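You operate a simulated robot arm through the tools that you are given. There is no shell and no other tool. Be economical: measure what you need, move in short steps, check, and stop when the job is done.

The job below is to be done with a simulated robot arm. You get a single attempt, and the scene is never put back.

TASK
Put the white tray from the top of the long steel table on the small baking tray.

Only the result counts: the job must be done as asked and must still hold three seconds after the hand-in. Knocking over, shifting, dropping, spilling or breaking anything else fails it.

THE ROBOT
A 6-joint arm with a two-finger parallel gripper, fixed in place. Base frame: the origin is at the foot of the arm, x ahead of it, y to its left, z up; the work surface is at about z = 0. Lengths are in m, angles in degrees, forces in N, time in s.
With the tool pointing down near the work surface it reaches from about 0.18 to 0.46 m from the base axis. Its first joint turns from -70.0 to 70.0 degrees. Payload 1.9 kg.
Tool frame: the origin (TCP) lies between the finger pads and is the grasp point; the fingertips stand 0.023 m ahead of it; z points along the fingers, y is the line along which they close. Largest opening 0.094 m; finger width 0.038, thickness 0.01; the body of the gripper, 0.054 by 0.096 m, starts 0.039 m behind the TCP.
Orientation is that of the tool frame in the base frame, as a unit quaternion [x, y, z, w]. With the fingers straight down and closing along the base's y, the tool's x points along the base's -x, its y along +y and its z along -z.

THE INTERFACE
- The arm moves only by the tool jog_arm. Its argument "moves" is a list of rows, each a list of 2 entries, a list of its own where there are three numbers: the shift along the base's x, y, z in m, then the turn, a rotation vector about the base's x, y, z in degrees. In form: [[[tx, ty, tz], [ax, ay, az]], ...]. A call has 1 to 12 rows; each row shifts and turns the commanded pose from where the row before left it. "hand" is the opening, from 0 (shut) to 1 (fully open), set as the call begins (left out, the last holds). Rows are played at 5 a second. More than 0.05 m and 8.6 degrees between two rows, or a gripper value outside its range, and nothing of the call is played. Where a pose cannot be reached the arm comes as near as it can. A force on the tool above 40 N (or 10 N above the force at the start of the call, whichever is more), or a blocked arm, ends the call early, and 0.2 s more pass. Each finger travels about 0.108 m/s and halts on what it meets, pressing with about 21 N; the grip force reading is that of the motor and also rises with nothing between the fingers. The clock runs only during rows and for 0.2 s after the last one: add rows that do not move to give the fingers time. The reply holds the time, the measured pose of the TCP, the force on the tool along the base axes, the opening and the grip force, in the units named above and with some noise, and new pictures: "pictures" is both (left out), scene, wrist or none.
- Cameras (640 x 400 px; columns grow to the right, rows downward): "scene" is fixed at [0.0573, 0.3211, 0.4097]; the picture's right is [-0.73, -0.68, 0.00], its down [-0.48, 0.52, -0.71] and it looks along [0.48, -0.52, -0.70] (base axes); focal length 214 px, centre (320, 200). "wrist" rides on the gripper at [-0.039, 0, -0.044] in the tool frame; the picture's right is [0.00, -1.00, 0.00], its down [0.97, 0.00, -0.24] and it looks along [0.24, 0.00, 0.97] (tool axes); focal length 218 px, centre (320, 200).
- point_at(camera, pixels): there is no depth. For up to 12 entries [column, row, z] of the newest picture of that camera ("zoom" is the newest enlarged one), the place [x, y] in the base frame at which the ray of that pixel passes the height z, good to about 0.002 m. It takes no simulated time.
- close_up(camera, box): a new picture of the part [left, top, right, bottom] of that camera's present view, enlarged. It takes no simulated time.
- finish_job(): hands the job in; it is judged then, once.

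Go step by step. Measure first, check grasps and placings, and put right what went wrong. The budget is 60 turns and 170 pictures, counting those below and the enlarged ones. Unless the task says otherwise, let go and move clear before handing in, and close with one line.

The tools are called after "Request:" as a command line: name --argument value ..., lists and objects as JSON in quotes. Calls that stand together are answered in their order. jog_arm: Moves the arm, as the interface text tells. Its arguments: {"type":"object","properties":{"moves":{"type":"array"},"hand":{"type":"number"},"pictures":{"type":"string","enum":["both","scene","wrist","none"]}},"required":["moves"]} The other tools are called the same way: point_at (camera, pixels) gives the place at which the rays of pixels pass given heights; close_up (camera, box) takes an enlarged picture of a part of a camera's view; finish_job () hands the job in.

At the start:

```text
clock: 0.0
position: [0.2535, 0.0847, 0.2578]
orientation: [0.0, 1.0, 0.001, 0.0]
ft_force: [-0.3, 0.0, 0.4]
grip_width: 0.094
gripper_force: 0.0
```

scene: 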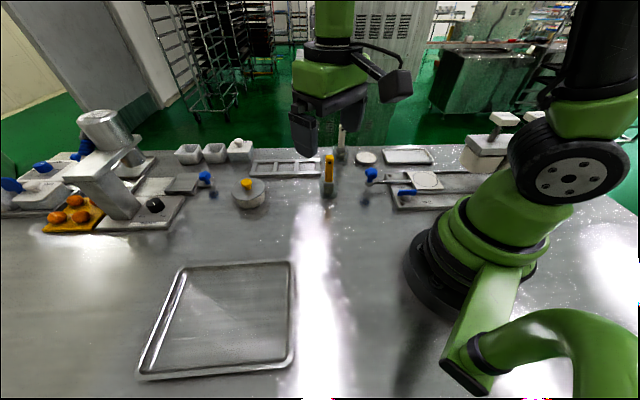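
wrist: 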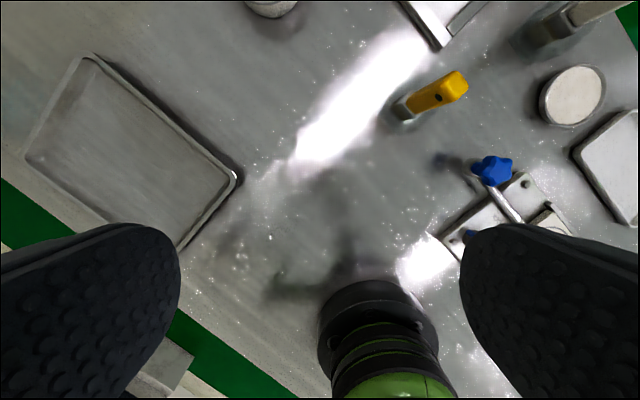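

The scene shows a white tray around (408,156) and a baking tray around (220,320). I'll enlarge both areas to identify them.

Request:
close_up --camera "scene" --box '[300, 110, 520, 247]'

Request:
close_up --camera "scene" --box '[0, 100, 300, 287]'

Request:
point_at --camera "scene" --pixels '[[383, 150, 0.01], [428, 149, 0.01], [434, 163, 0.01], [386, 164, 0.01], [180, 264, 0.01], [294, 262, 0.01], [290, 362, 0.01], [138, 378, 0.01], [366, 158, 0.01], [330, 190, 0.0], [390, 208, 0], [405, 175, 0]]'

Request:
point_at --camera "wrist" --pixels '[[575, 150, 0.01], [638, 108, 0.01], [620, 226, 0.01], [85, 55, 0.01], [238, 178, 0.01], [25, 157, 0.01], [178, 248, 0.01], [572, 95, 0.01], [405, 110, 0.0], [440, 45, 0.01], [270, 8, 0.01]]'

```text
2.91 times, centred on (410, 178) of scene
```

zoom: 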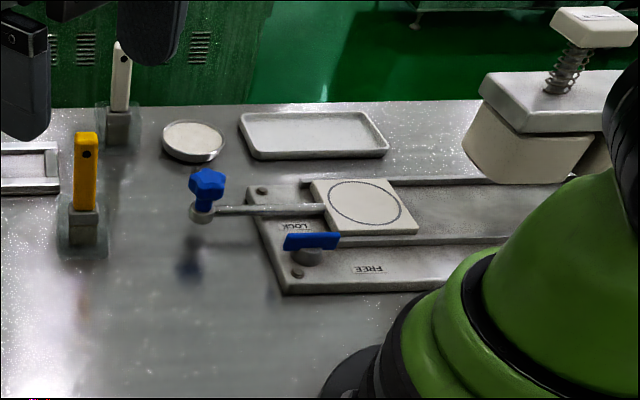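

```text
2.13 times, centred on (150, 194) of scene
```

zoom: 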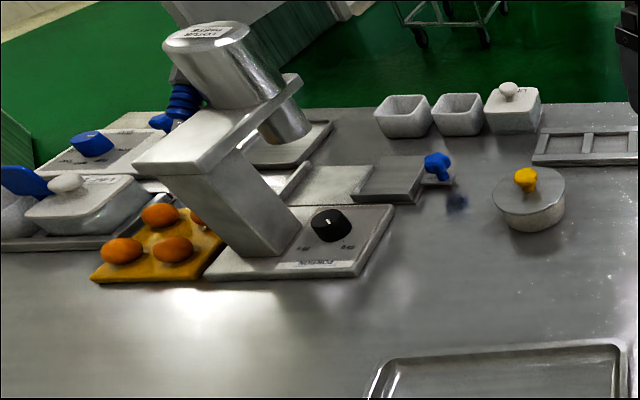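

```text
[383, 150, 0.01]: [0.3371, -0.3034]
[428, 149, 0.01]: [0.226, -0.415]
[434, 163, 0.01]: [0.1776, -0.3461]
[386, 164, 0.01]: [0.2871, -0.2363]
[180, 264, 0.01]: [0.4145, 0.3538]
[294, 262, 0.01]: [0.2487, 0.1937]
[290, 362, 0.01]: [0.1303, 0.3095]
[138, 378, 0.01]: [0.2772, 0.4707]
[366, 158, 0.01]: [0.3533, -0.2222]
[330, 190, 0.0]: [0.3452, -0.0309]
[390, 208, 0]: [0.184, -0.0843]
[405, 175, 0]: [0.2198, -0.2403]
```

```text
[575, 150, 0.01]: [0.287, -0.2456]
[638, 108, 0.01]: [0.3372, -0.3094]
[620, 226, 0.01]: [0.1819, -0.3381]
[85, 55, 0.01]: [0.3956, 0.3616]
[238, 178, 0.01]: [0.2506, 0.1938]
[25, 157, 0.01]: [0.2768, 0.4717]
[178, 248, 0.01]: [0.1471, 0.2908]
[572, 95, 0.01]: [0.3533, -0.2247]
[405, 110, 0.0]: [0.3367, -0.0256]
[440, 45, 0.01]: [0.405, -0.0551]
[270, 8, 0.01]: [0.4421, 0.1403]
```

The white tray is about 0.15 x 0.08 m, centred near (0.257, -0.327), with its short axis along about -52°. The baking tray is centred near (0.265, 0.33). I'll move high above the white tray, turn +38° and look.

Request:
jog_arm --hand 1 --moves '[[[0, -0.04, 0], [0, 0, 3.8]], [[0, -0.04, 0], [0, 0, 3.8]], [[0, -0.04, 0], [0, 0, 3.8]], [[0, -0.04, 0], [0, 0, 3.8]], [[0, -0.04, 0], [0, 0, 3.8]], [[0, -0.04, 0], [0, 0, 3.8]], [[0, -0.04, 0], [0, 0, 3.8]], [[0, -0.04, 0], [0, 0, 3.8]], [[0, -0.04, 0], [0, 0, 3.8]], [[0, -0.045, 0], [0, 0, 3.8]], [[0, 0, 0], [0, 0, 0]]]'

```text
clock: 2.4
position: [0.2546, -0.3234, 0.2565]
orientation: [-0.327, 0.945, 0.002, -0.001]
ft_force: [-0.1, -0.4, 0.1]
grip_width: 0.0937
gripper_force: 0.0
```

scene: 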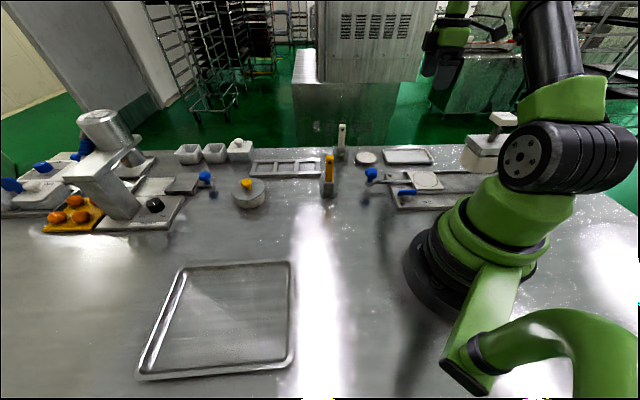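
wrist: 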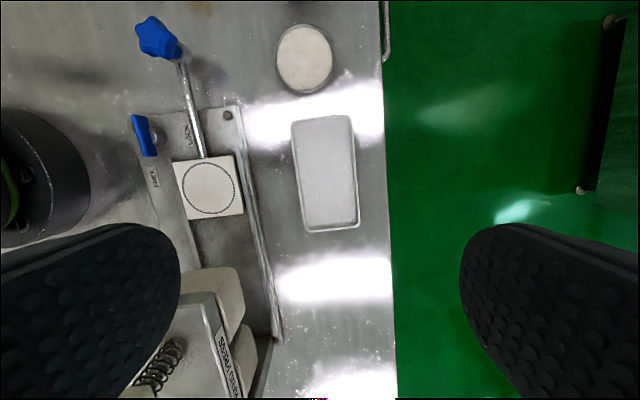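

The tray lies at about (292–360, 115–232) in the wrist view, with free table around it. I'll enlarge it and measure the edges.

Request:
close_up --camera "wrist" --box '[230, 100, 430, 225]'

Request:
close_up --camera "scene" --box '[370, 130, 450, 180]'

```text
3.20 times, centred on (330, 162) of wrist
```

zoom: 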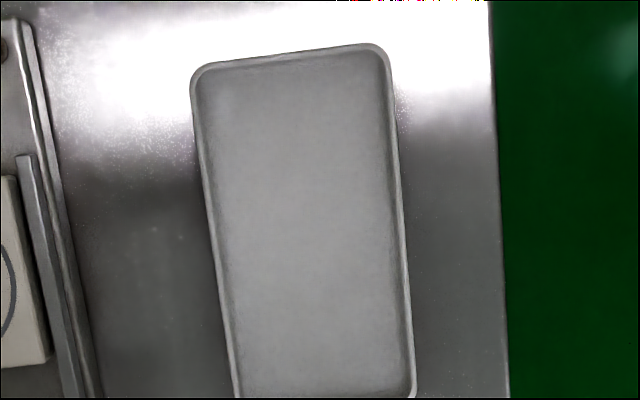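

```text
8.00 times, centred on (410, 155) of scene
```

zoom: 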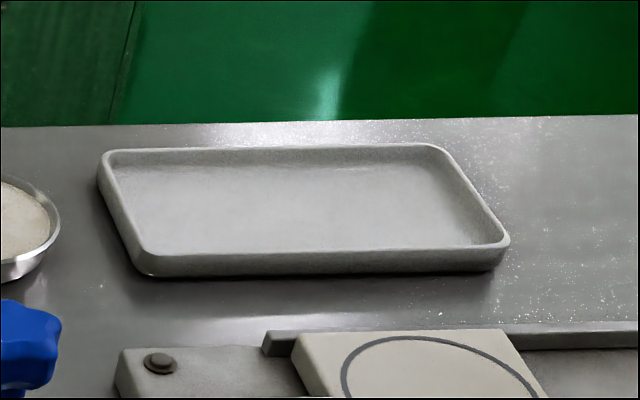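

The rim is about 13 mm high, by the scene view. I'll measure points along the two long edges at that height.

Request:
point_at --camera "wrist" --pixels '[[290, 128, 0.013], [302.5, 222, 0.013], [351.6, 122, 0.013], [359.7, 219, 0.013], [321, 117, 0.013], [332, 231, 0.013], [315, 70, 0.013], [245, 190, 0.013], [385, 170, 0.0]]'

```text
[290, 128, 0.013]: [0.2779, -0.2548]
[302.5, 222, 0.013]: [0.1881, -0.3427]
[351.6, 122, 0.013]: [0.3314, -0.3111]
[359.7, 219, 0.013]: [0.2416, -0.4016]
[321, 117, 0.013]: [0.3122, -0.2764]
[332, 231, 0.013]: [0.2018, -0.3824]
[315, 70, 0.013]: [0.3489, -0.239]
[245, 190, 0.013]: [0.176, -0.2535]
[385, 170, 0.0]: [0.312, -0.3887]
```

The tray centre is (0.2575, -0.330), its width about 0.078 and its long axis at 44.8°. I'll turn 6.6° more, centre and go down to z ≈ 0.08 to check.

Request:
jog_arm --hand 1 --moves '[[[0.003, -0.0064, 0], [0, 0, 6.6]], [[0, 0, -0.04], [0, 0, 0]], [[0, 0, -0.04], [0, 0, 0]], [[0, 0, -0.04], [0, 0, 0]], [[0, 0, -0.04], [0, 0, 0]], [[0, 0, -0.0165], [0, 0, 0]], [[0, 0, 0], [0, 0, 0]]]'

```text
clock: 4.0
position: [0.258, -0.3271, 0.0792]
orientation: [-0.38, 0.925, 0.001, -0.001]
ft_force: [0.0, 1.4, 0.3]
grip_width: 0.0939
gripper_force: 0.0
```

scene: 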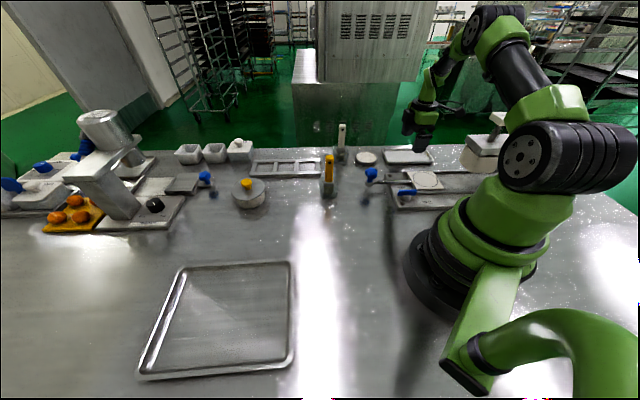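
wrist: 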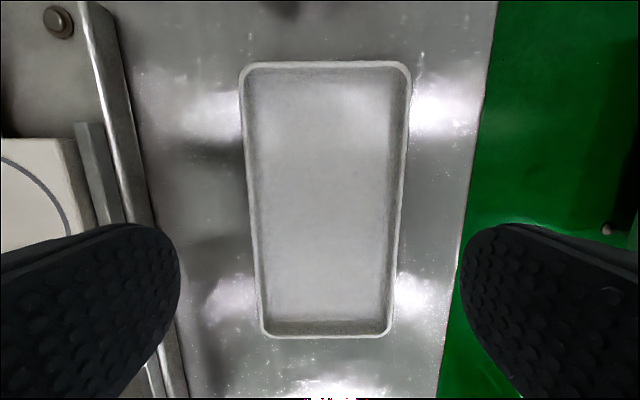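

The tray is nearly centred between the fingers (left edge 240–262, right edge 411–393). I'll re-measure its centre from here.

Request:
point_at --camera "wrist" --pixels '[[239, 90, 0.013], [261, 320, 0.013], [411, 90, 0.013], [393, 320, 0.013], [325, 61, 0.013], [327, 338, 0.013], [250, 200, 0.013], [403, 200, 0.013]]'

```text
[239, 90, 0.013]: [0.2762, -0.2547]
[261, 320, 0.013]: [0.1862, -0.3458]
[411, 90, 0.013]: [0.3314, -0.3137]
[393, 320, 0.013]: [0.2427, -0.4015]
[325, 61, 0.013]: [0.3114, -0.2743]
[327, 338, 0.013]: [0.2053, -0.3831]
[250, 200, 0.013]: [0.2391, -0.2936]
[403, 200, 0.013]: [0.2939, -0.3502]
```

The tray centre sits 2 mm outward of the TCP and the width is about 0.080. I'll correct that and go down to TCP z ≈ 0.027.

Request:
jog_arm --hand 1 --moves '[[[0.0015, -0.0018, 0], [0, 0, 0]], [[0, 0, -0.02], [0, 0, 0]], [[0, 0, -0.016], [0, 0, 0]], [[0, 0, -0.008], [0, 0, 0]], [[0, 0, -0.008], [0, 0, 0]], [[0, 0, 0], [0, 0, 0]]]'

Request:
close_up --camera "scene" --box '[360, 90, 480, 165]'

```text
clock: 5.4
position: [0.2561, -0.3295, 0.0287]
orientation: [-0.381, 0.925, 0.001, 0.0]
ft_force: [0.4, 0.8, 0.0]
grip_width: 0.0938
gripper_force: 0.1
```

scene: 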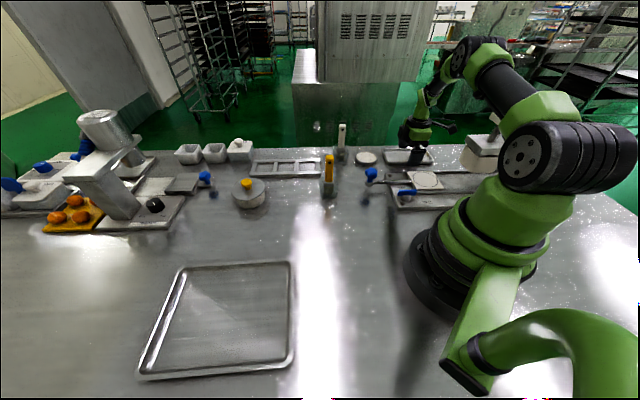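
wrist: 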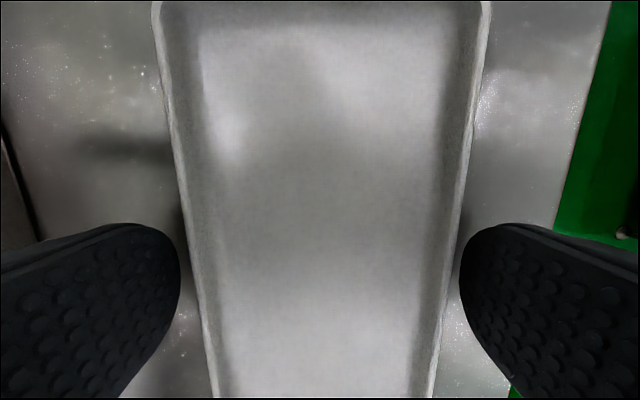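

```text
5.33 times, centred on (420, 128) of scene
```

zoom: 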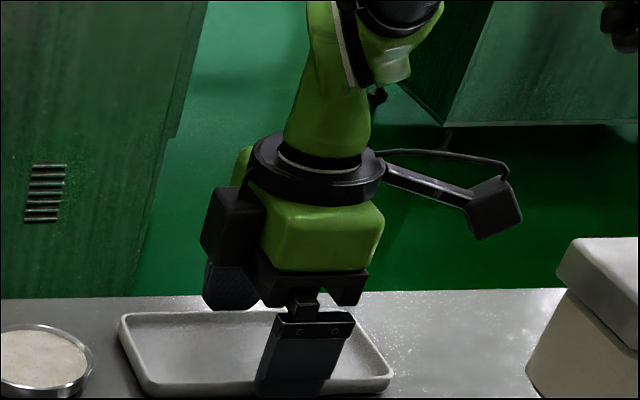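

The fingers straddle the tray with the rims visible between them. I'll lower 3 mm more and then close.

Request:
jog_arm --moves '[[[0, 0, -0.003], [0, 0, 0]], [[0, 0, 0], [0, 0, 0]]]' --pictures "none"

Request:
jog_arm --hand 0 --moves '[[[0, 0, 0], [0, 0, 0]], [[0, 0, 0], [0, 0, 0]], [[0, 0, 0], [0, 0, 0]]]'

```text
clock: 6.0
position: [0.2569, -0.3294, 0.0253]
orientation: [-0.379, 0.925, 0.0, -0.001]
ft_force: [0.1, 0.9, 0.5]
grip_width: 0.094
gripper_force: 0.1
```

```text
clock: 6.8
position: [0.2576, -0.3298, 0.0267]
orientation: [-0.38, 0.925, 0.001, -0.001]
ft_force: [0.0, -1.0, -0.4]
grip_width: 0.0795
gripper_force: 20.8
```

scene: 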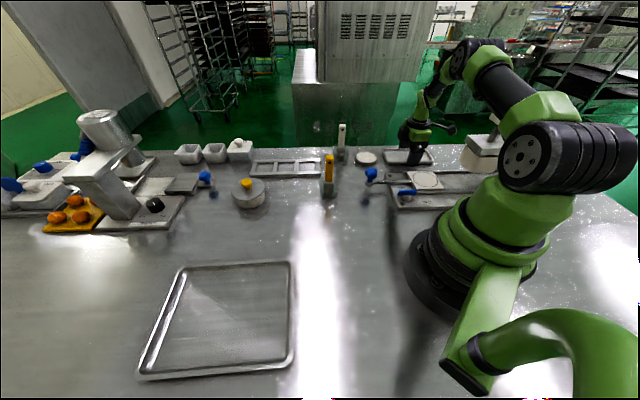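
wrist: 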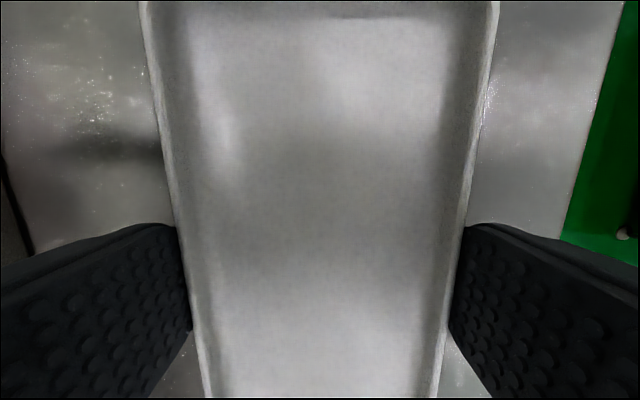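

The fingers have stopped at 0.0795 with 20.8 N, so the tray is held. I'll lift it gently.

Request:
jog_arm --moves '[[[0, 0, 0.01], [0, 0, 0]], [[0, 0, 0.02], [0, 0, 0]], [[0, 0, 0.03], [0, 0, 0]], [[0, 0, 0.03], [0, 0, 0]], [[0, 0, 0.03], [0, 0, 0]], [[0, 0, 0.03], [0, 0, 0]], [[0, 0, 0], [0, 0, 0]]]'

Request:
close_up --camera "scene" --box '[360, 60, 520, 160]'

```text
clock: 8.4
position: [0.2572, -0.3312, 0.1754]
orientation: [-0.379, 0.925, 0.002, 0.0]
ft_force: [0.1, 0.4, -0.7]
grip_width: 0.0796
gripper_force: 21.2
```

scene: 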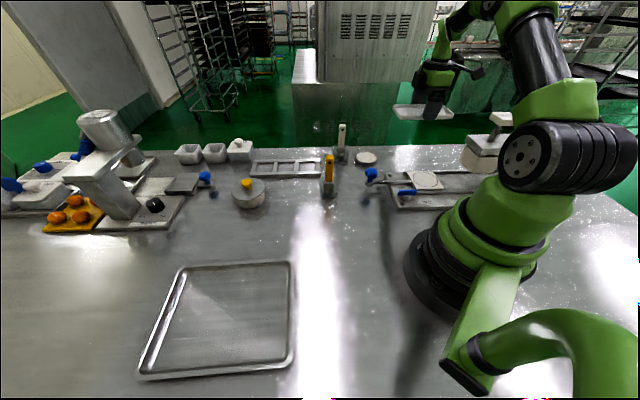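
wrist: 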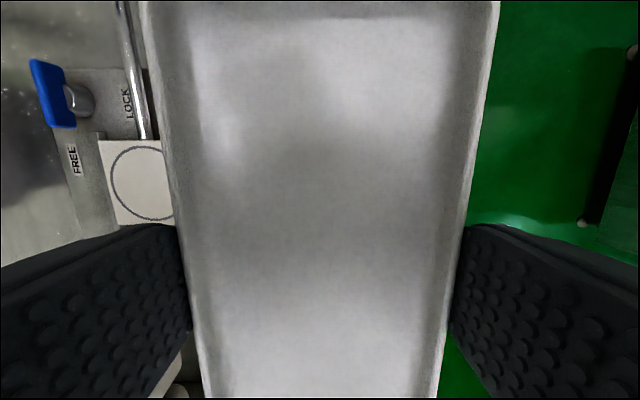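

```text
4.00 times, centred on (440, 110) of scene
```

zoom: 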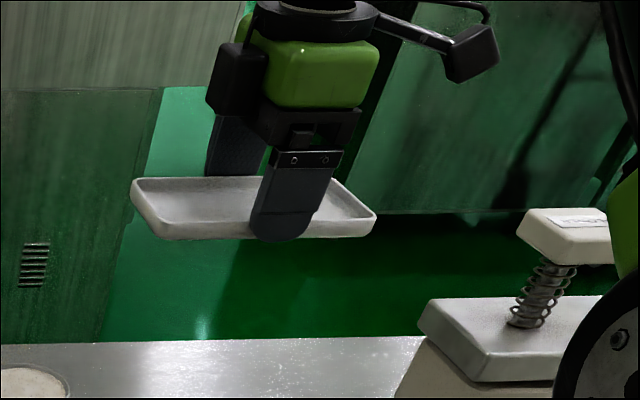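

The tray is held level. The baking tray's long axis is also at about 45°, so I need no turn, and I'll raise it a little and sweep over to y ≈ 0.

Request:
jog_arm --moves '[[[0, 0, 0.035], [0, 0, 0]], [[0, 0.02, 0], [0, 0, 0]], [[0, 0.035, 0], [0, 0, 0]], [[0, 0.035, 0], [0, 0, 0]], [[0, 0.035, 0], [0, 0, 0]], [[0, 0.035, 0], [0, 0, 0]], [[0, 0.035, 0], [0, 0, 0]], [[0, 0.035, 0], [0, 0, 0]], [[0, 0.035, 0], [0, 0, 0]], [[0, 0.035, 0], [0, 0, 0]], [[0, 0.035, 0], [0, 0, 0]]]'

```text
clock: 10.8
position: [0.2575, 0.0065, 0.2098]
orientation: [-0.379, 0.925, 0.001, 0.0]
ft_force: [0.4, 0.0, -0.4]
grip_width: 0.0797
gripper_force: 21.3
```

scene: 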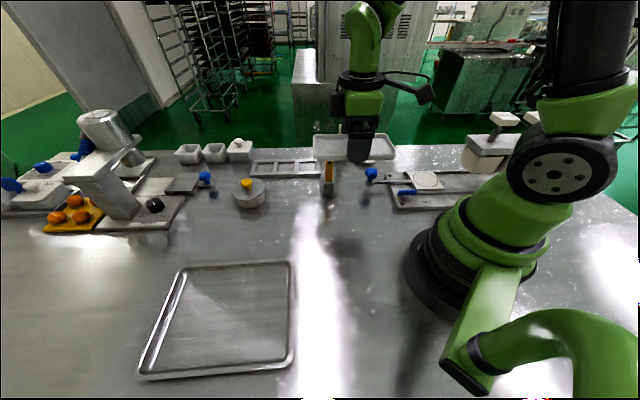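
wrist: 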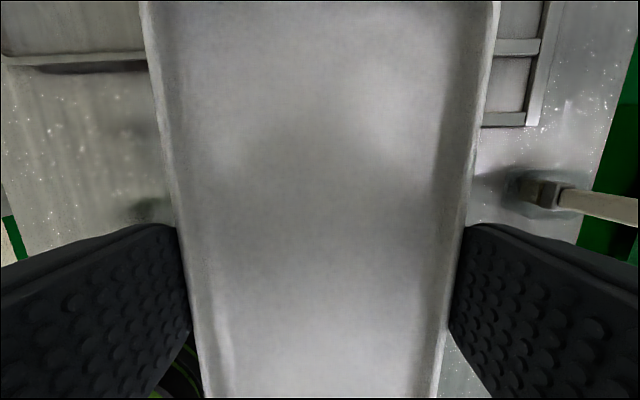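

The tray is still held. I'll measure the baking tray's inner floor precisely before going over it.

Request:
close_up --camera "scene" --box '[104, 240, 344, 390]'

Request:
point_at --camera "zoom" --pixels '[[200, 65, 0.01], [508, 57, 0.01], [90, 365, 0.01], [498, 325, 0.01]]'

```text
2.67 times, centred on (224, 315) of scene
```

zoom: 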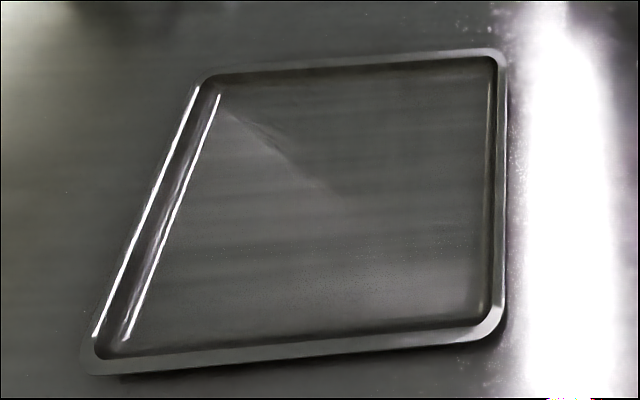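

```text
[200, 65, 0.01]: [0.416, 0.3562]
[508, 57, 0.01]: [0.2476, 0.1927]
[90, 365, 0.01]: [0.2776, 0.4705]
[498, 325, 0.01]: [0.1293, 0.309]
```

I'll now locate the inner floor corners at floor height.

Request:
point_at --camera "zoom" --pixels '[[220, 92, 0.003], [488, 75, 0.003], [120, 345, 0.003], [484, 318, 0.003], [207, 78, 0.012], [500, 62, 0.012], [92, 360, 0.012], [495, 325, 0.012]]'

```text
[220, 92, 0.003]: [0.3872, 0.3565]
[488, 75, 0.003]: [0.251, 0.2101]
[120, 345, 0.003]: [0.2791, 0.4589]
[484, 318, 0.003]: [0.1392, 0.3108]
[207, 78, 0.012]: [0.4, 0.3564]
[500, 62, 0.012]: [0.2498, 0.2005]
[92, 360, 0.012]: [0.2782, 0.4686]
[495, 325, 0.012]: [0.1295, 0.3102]
```

The floor is about 0.20 x 0.149 m, centred at (0.264, 0.334) with its long axis at 47°. I'll carry the tray there with a 2° turn, staying high.

Request:
jog_arm --moves '[[[0, 0.0175, 0], [0, 0, 0]], [[0.0007, 0.035, 0], [0, 0, 0.2]], [[0.0007, 0.035, 0], [0, 0, 0.3]], [[0.0007, 0.035, 0], [0, 0, 0.3]], [[0.0007, 0.035, 0], [0, 0, 0.3]], [[0.0007, 0.035, 0], [0, 0, 0.3]], [[0.0007, 0.035, 0], [0, 0, 0.3]], [[0.0007, 0.035, 0], [0, 0, 0.3]], [[0.0007, 0.035, 0], [0, 0, 0]], [[0.0009, 0.03, 0], [0, 0, 0]], [[0, 0, 0], [0, 0, 0]]]'

```text
clock: 13.2
position: [0.2651, 0.3342, 0.2114]
orientation: [-0.395, 0.919, 0.001, -0.001]
ft_force: [-0.1, -0.1, -1.0]
grip_width: 0.0795
gripper_force: 21.0
```

scene: 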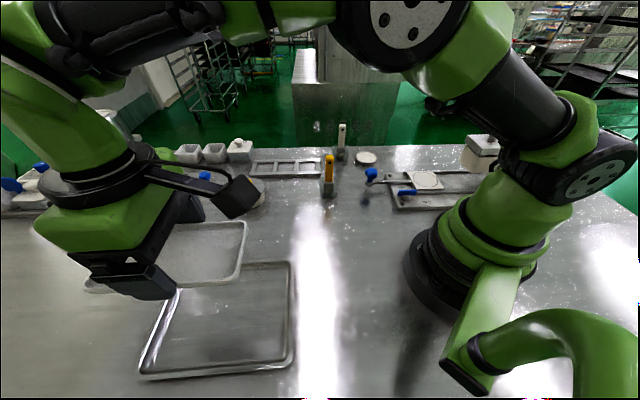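
wrist: 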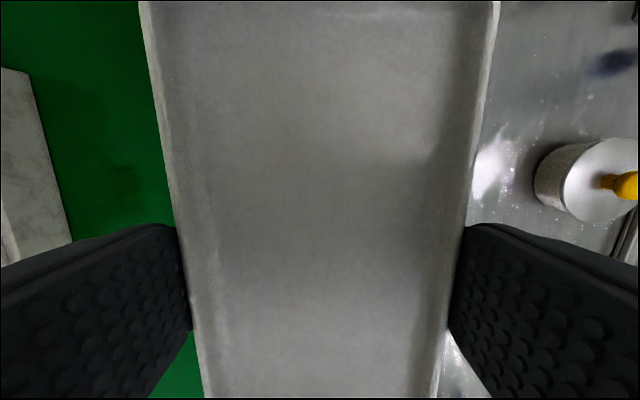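

The tray is over the target. I'll go down to z ≈ 0.07 and check the clearance to the rim.

Request:
jog_arm --moves '[[[0, 0, -0.03], [0, 0, 0]], [[0, 0, -0.03], [0, 0, 0]], [[0, 0, -0.03], [0, 0, 0]], [[0, 0, -0.03], [0, 0, 0]], [[0, 0, -0.02], [0, 0, 0]], [[0, 0, 0], [0, 0, 0]]]'

Request:
close_up --camera "scene" --box '[90, 190, 330, 390]'

```text
clock: 14.6
position: [0.2633, 0.3315, 0.0698]
orientation: [-0.396, 0.918, 0.0, 0.0]
ft_force: [0.0, 0.0, -0.8]
grip_width: 0.0796
gripper_force: 20.1
```

scene: 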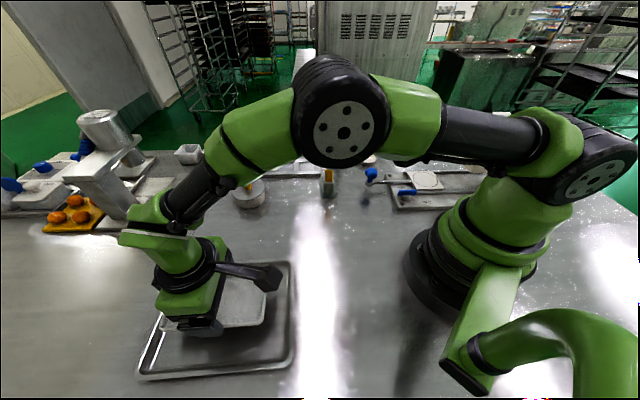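
wrist: 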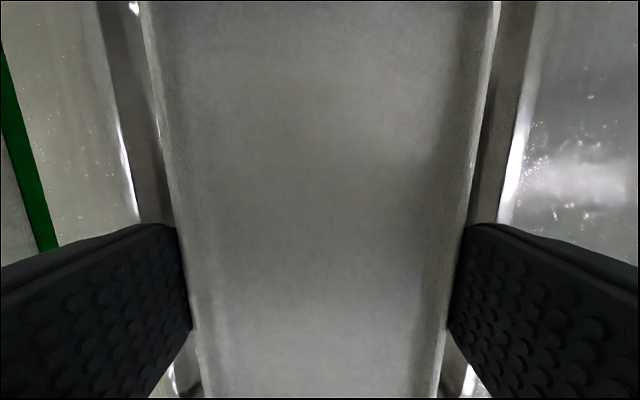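

```text
2.00 times, centred on (210, 290) of scene
```

zoom: 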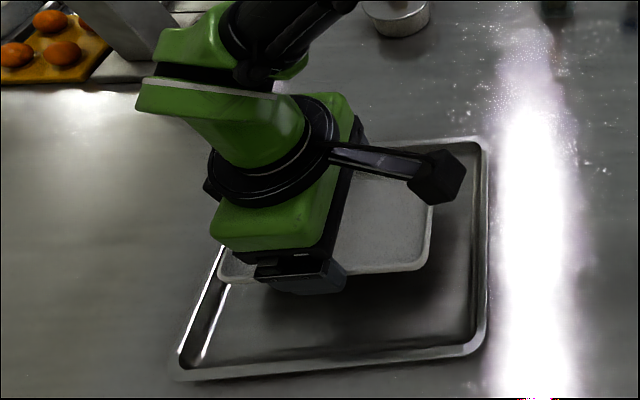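

The baking-tray rims show evenly on both sides (about 130 and 510 at row 200), so the tray is centred. I'll lower to z ≈ 0.034.

Request:
jog_arm --moves '[[[0, 0.001, -0.015], [0, 0, 0]], [[0, 0, -0.012], [0, 0, 0]], [[0, 0, -0.008], [0, 0, 0]], [[0, 0, 0], [0, 0, 0]]]' --pictures "wrist"

Request:
close_up --camera "scene" --box '[120, 240, 310, 390]'

```text
clock: 15.6
position: [0.2631, 0.334, 0.0366]
orientation: [-0.395, 0.919, 0.002, -0.002]
ft_force: [-0.2, -0.2, -1.8]
grip_width: 0.0795
gripper_force: 21.0
```

wrist: 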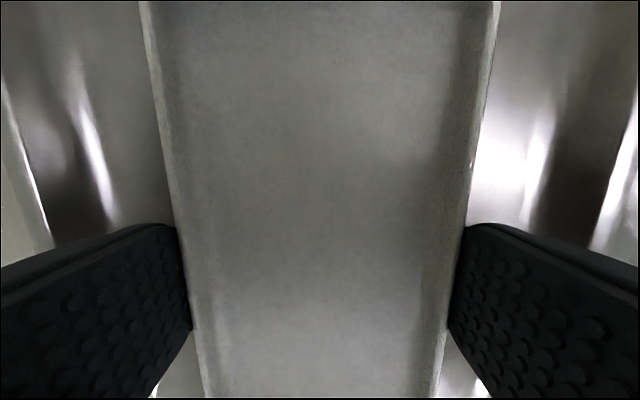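

```text
2.67 times, centred on (215, 315) of scene
```

zoom: 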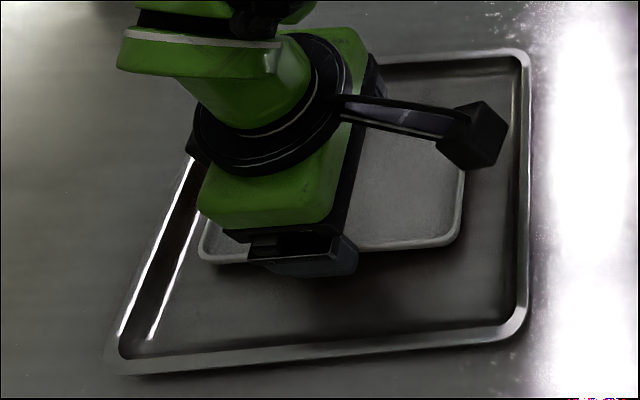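

The tray sits slightly toward the left end of the baking tray (white edge at x=200 against the floor edge near 180, while the right gap is about 50 px). I'll shift 9 mm back along the long axis, then lower in small steps.

Request:
jog_arm --moves '[[[-0.0062, -0.0065, 0], [0, 0, 0]], [[0, 0, -0.003], [0, 0, 0]], [[0, 0, -0.002], [0, 0, 0]], [[0, 0, 0], [0, 0, 0]]]' --pictures "none"

Request:
close_up --camera "scene" --box '[120, 240, 310, 390]'

```text
clock: 16.6
position: [0.2562, 0.3275, 0.0309]
orientation: [-0.396, 0.918, 0.002, 0.0]
ft_force: [0.9, -1.2, -2.5]
grip_width: 0.0797
gripper_force: 20.9
```

```text
2.67 times, centred on (215, 315) of scene
```

zoom: 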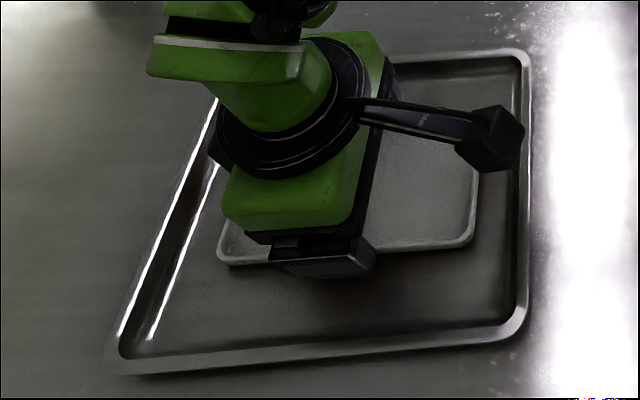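

The tray is well centred, at z ≈ 0.031 and not yet touching. I'll lower in 1 mm steps and watch the vertical force.

Request:
jog_arm --moves '[[[0, 0, -0.001], [0, 0, 0]], [[0, 0, -0.001], [0, 0, 0]], [[0, 0, 0], [0, 0, 0]]]' --pictures "none"

```text
clock: 17.4
position: [0.2575, 0.3285, 0.0295]
orientation: [-0.395, 0.919, 0.002, 0.001]
ft_force: [1.3, -1.9, 20.1]
grip_width: 0.0798
gripper_force: 21.1
```

The vertical force has risen to 20 N, so the tray is seated. I'll ease up 0.5 mm and then open.

Request:
jog_arm --moves '[[[0, 0, 0.0006], [0, 0, 0]], [[0, 0, 0], [0, 0, 0]]]' --pictures "none"

Request:
jog_arm --hand 1 --moves '[[[0, 0, 0], [0, 0, 0]], [[0, 0, 0], [0, 0, 0]], [[0, 0, 0], [0, 0, 0]]]'

```text
clock: 18.0
position: [0.2571, 0.3281, 0.029]
orientation: [-0.396, 0.918, 0.002, 0.0]
ft_force: [4.9, 3.9, 14.0]
grip_width: 0.0796
gripper_force: 21.2
```

```text
clock: 18.8
position: [0.2579, 0.3277, 0.0287]
orientation: [-0.396, 0.918, 0.001, -0.001]
ft_force: [-0.5, -0.3, 0.6]
grip_width: 0.0942
gripper_force: 0.1
```

scene: 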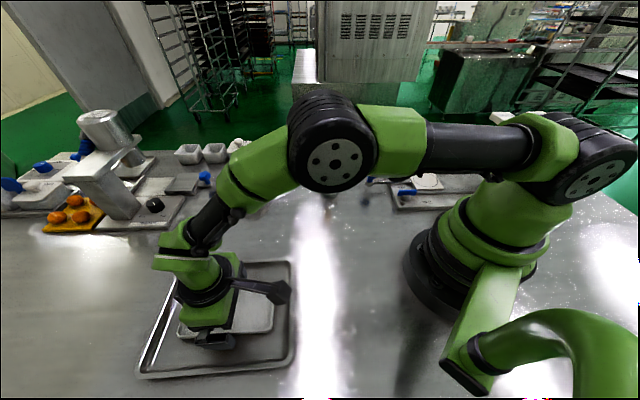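
wrist: 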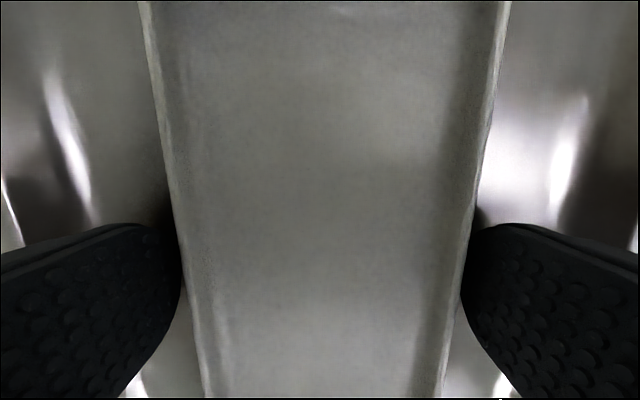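

The hand is open and the force is near zero. I'll rise straight up and then clear away.

Request:
jog_arm --moves '[[[0, 0, 0.01], [0, 0, 0]], [[0, 0, 0.02], [0, 0, 0]], [[0, 0, 0.035], [0, 0, 0]], [[0, 0, 0.04], [0, 0, 0]], [[0, 0, 0.04], [0, 0, 0]], [[0, 0, 0.04], [0, 0, 0]], [[0, -0.045, 0], [0, 0, 0]], [[0, -0.045, 0], [0, 0, 0]], [[0, -0.045, 0], [0, 0, 0]], [[0, -0.045, 0], [0, 0, 0]], [[0, -0.045, 0], [0, 0, 0]], [[0, 0, 0], [0, 0, 0]]]'

```text
clock: 21.4
position: [0.2577, 0.1046, 0.2131]
orientation: [-0.396, 0.918, 0.0, -0.001]
ft_force: [-0.7, 0.0, 0.0]
grip_width: 0.0937
gripper_force: 0.0
```

scene: 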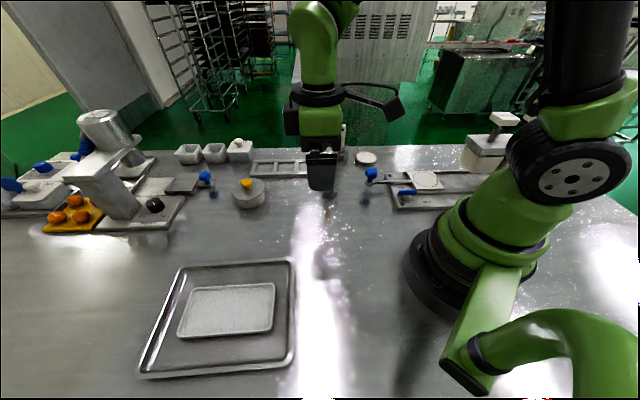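
wrist: 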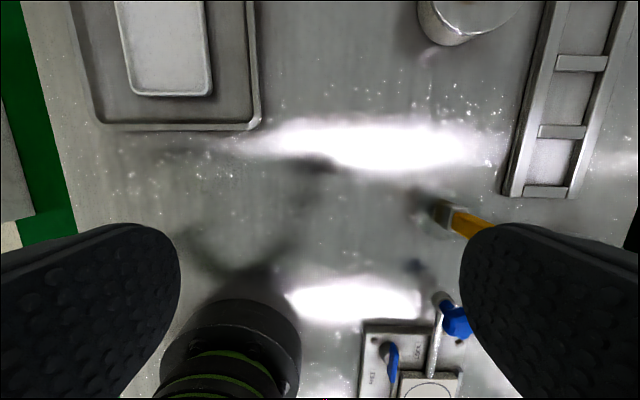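

The white tray lies flat inside the baking tray (about (228,310) in the scene). The baking tray has not moved, nothing else is disturbed, and the arm is clear, so I'll hand in.

Request:
finish_job

```text
The job is handed in.
```

The white tray is resting flat inside the small baking tray, the arm is clear, and the last pictures showed nothing else moved; the job is handed in.
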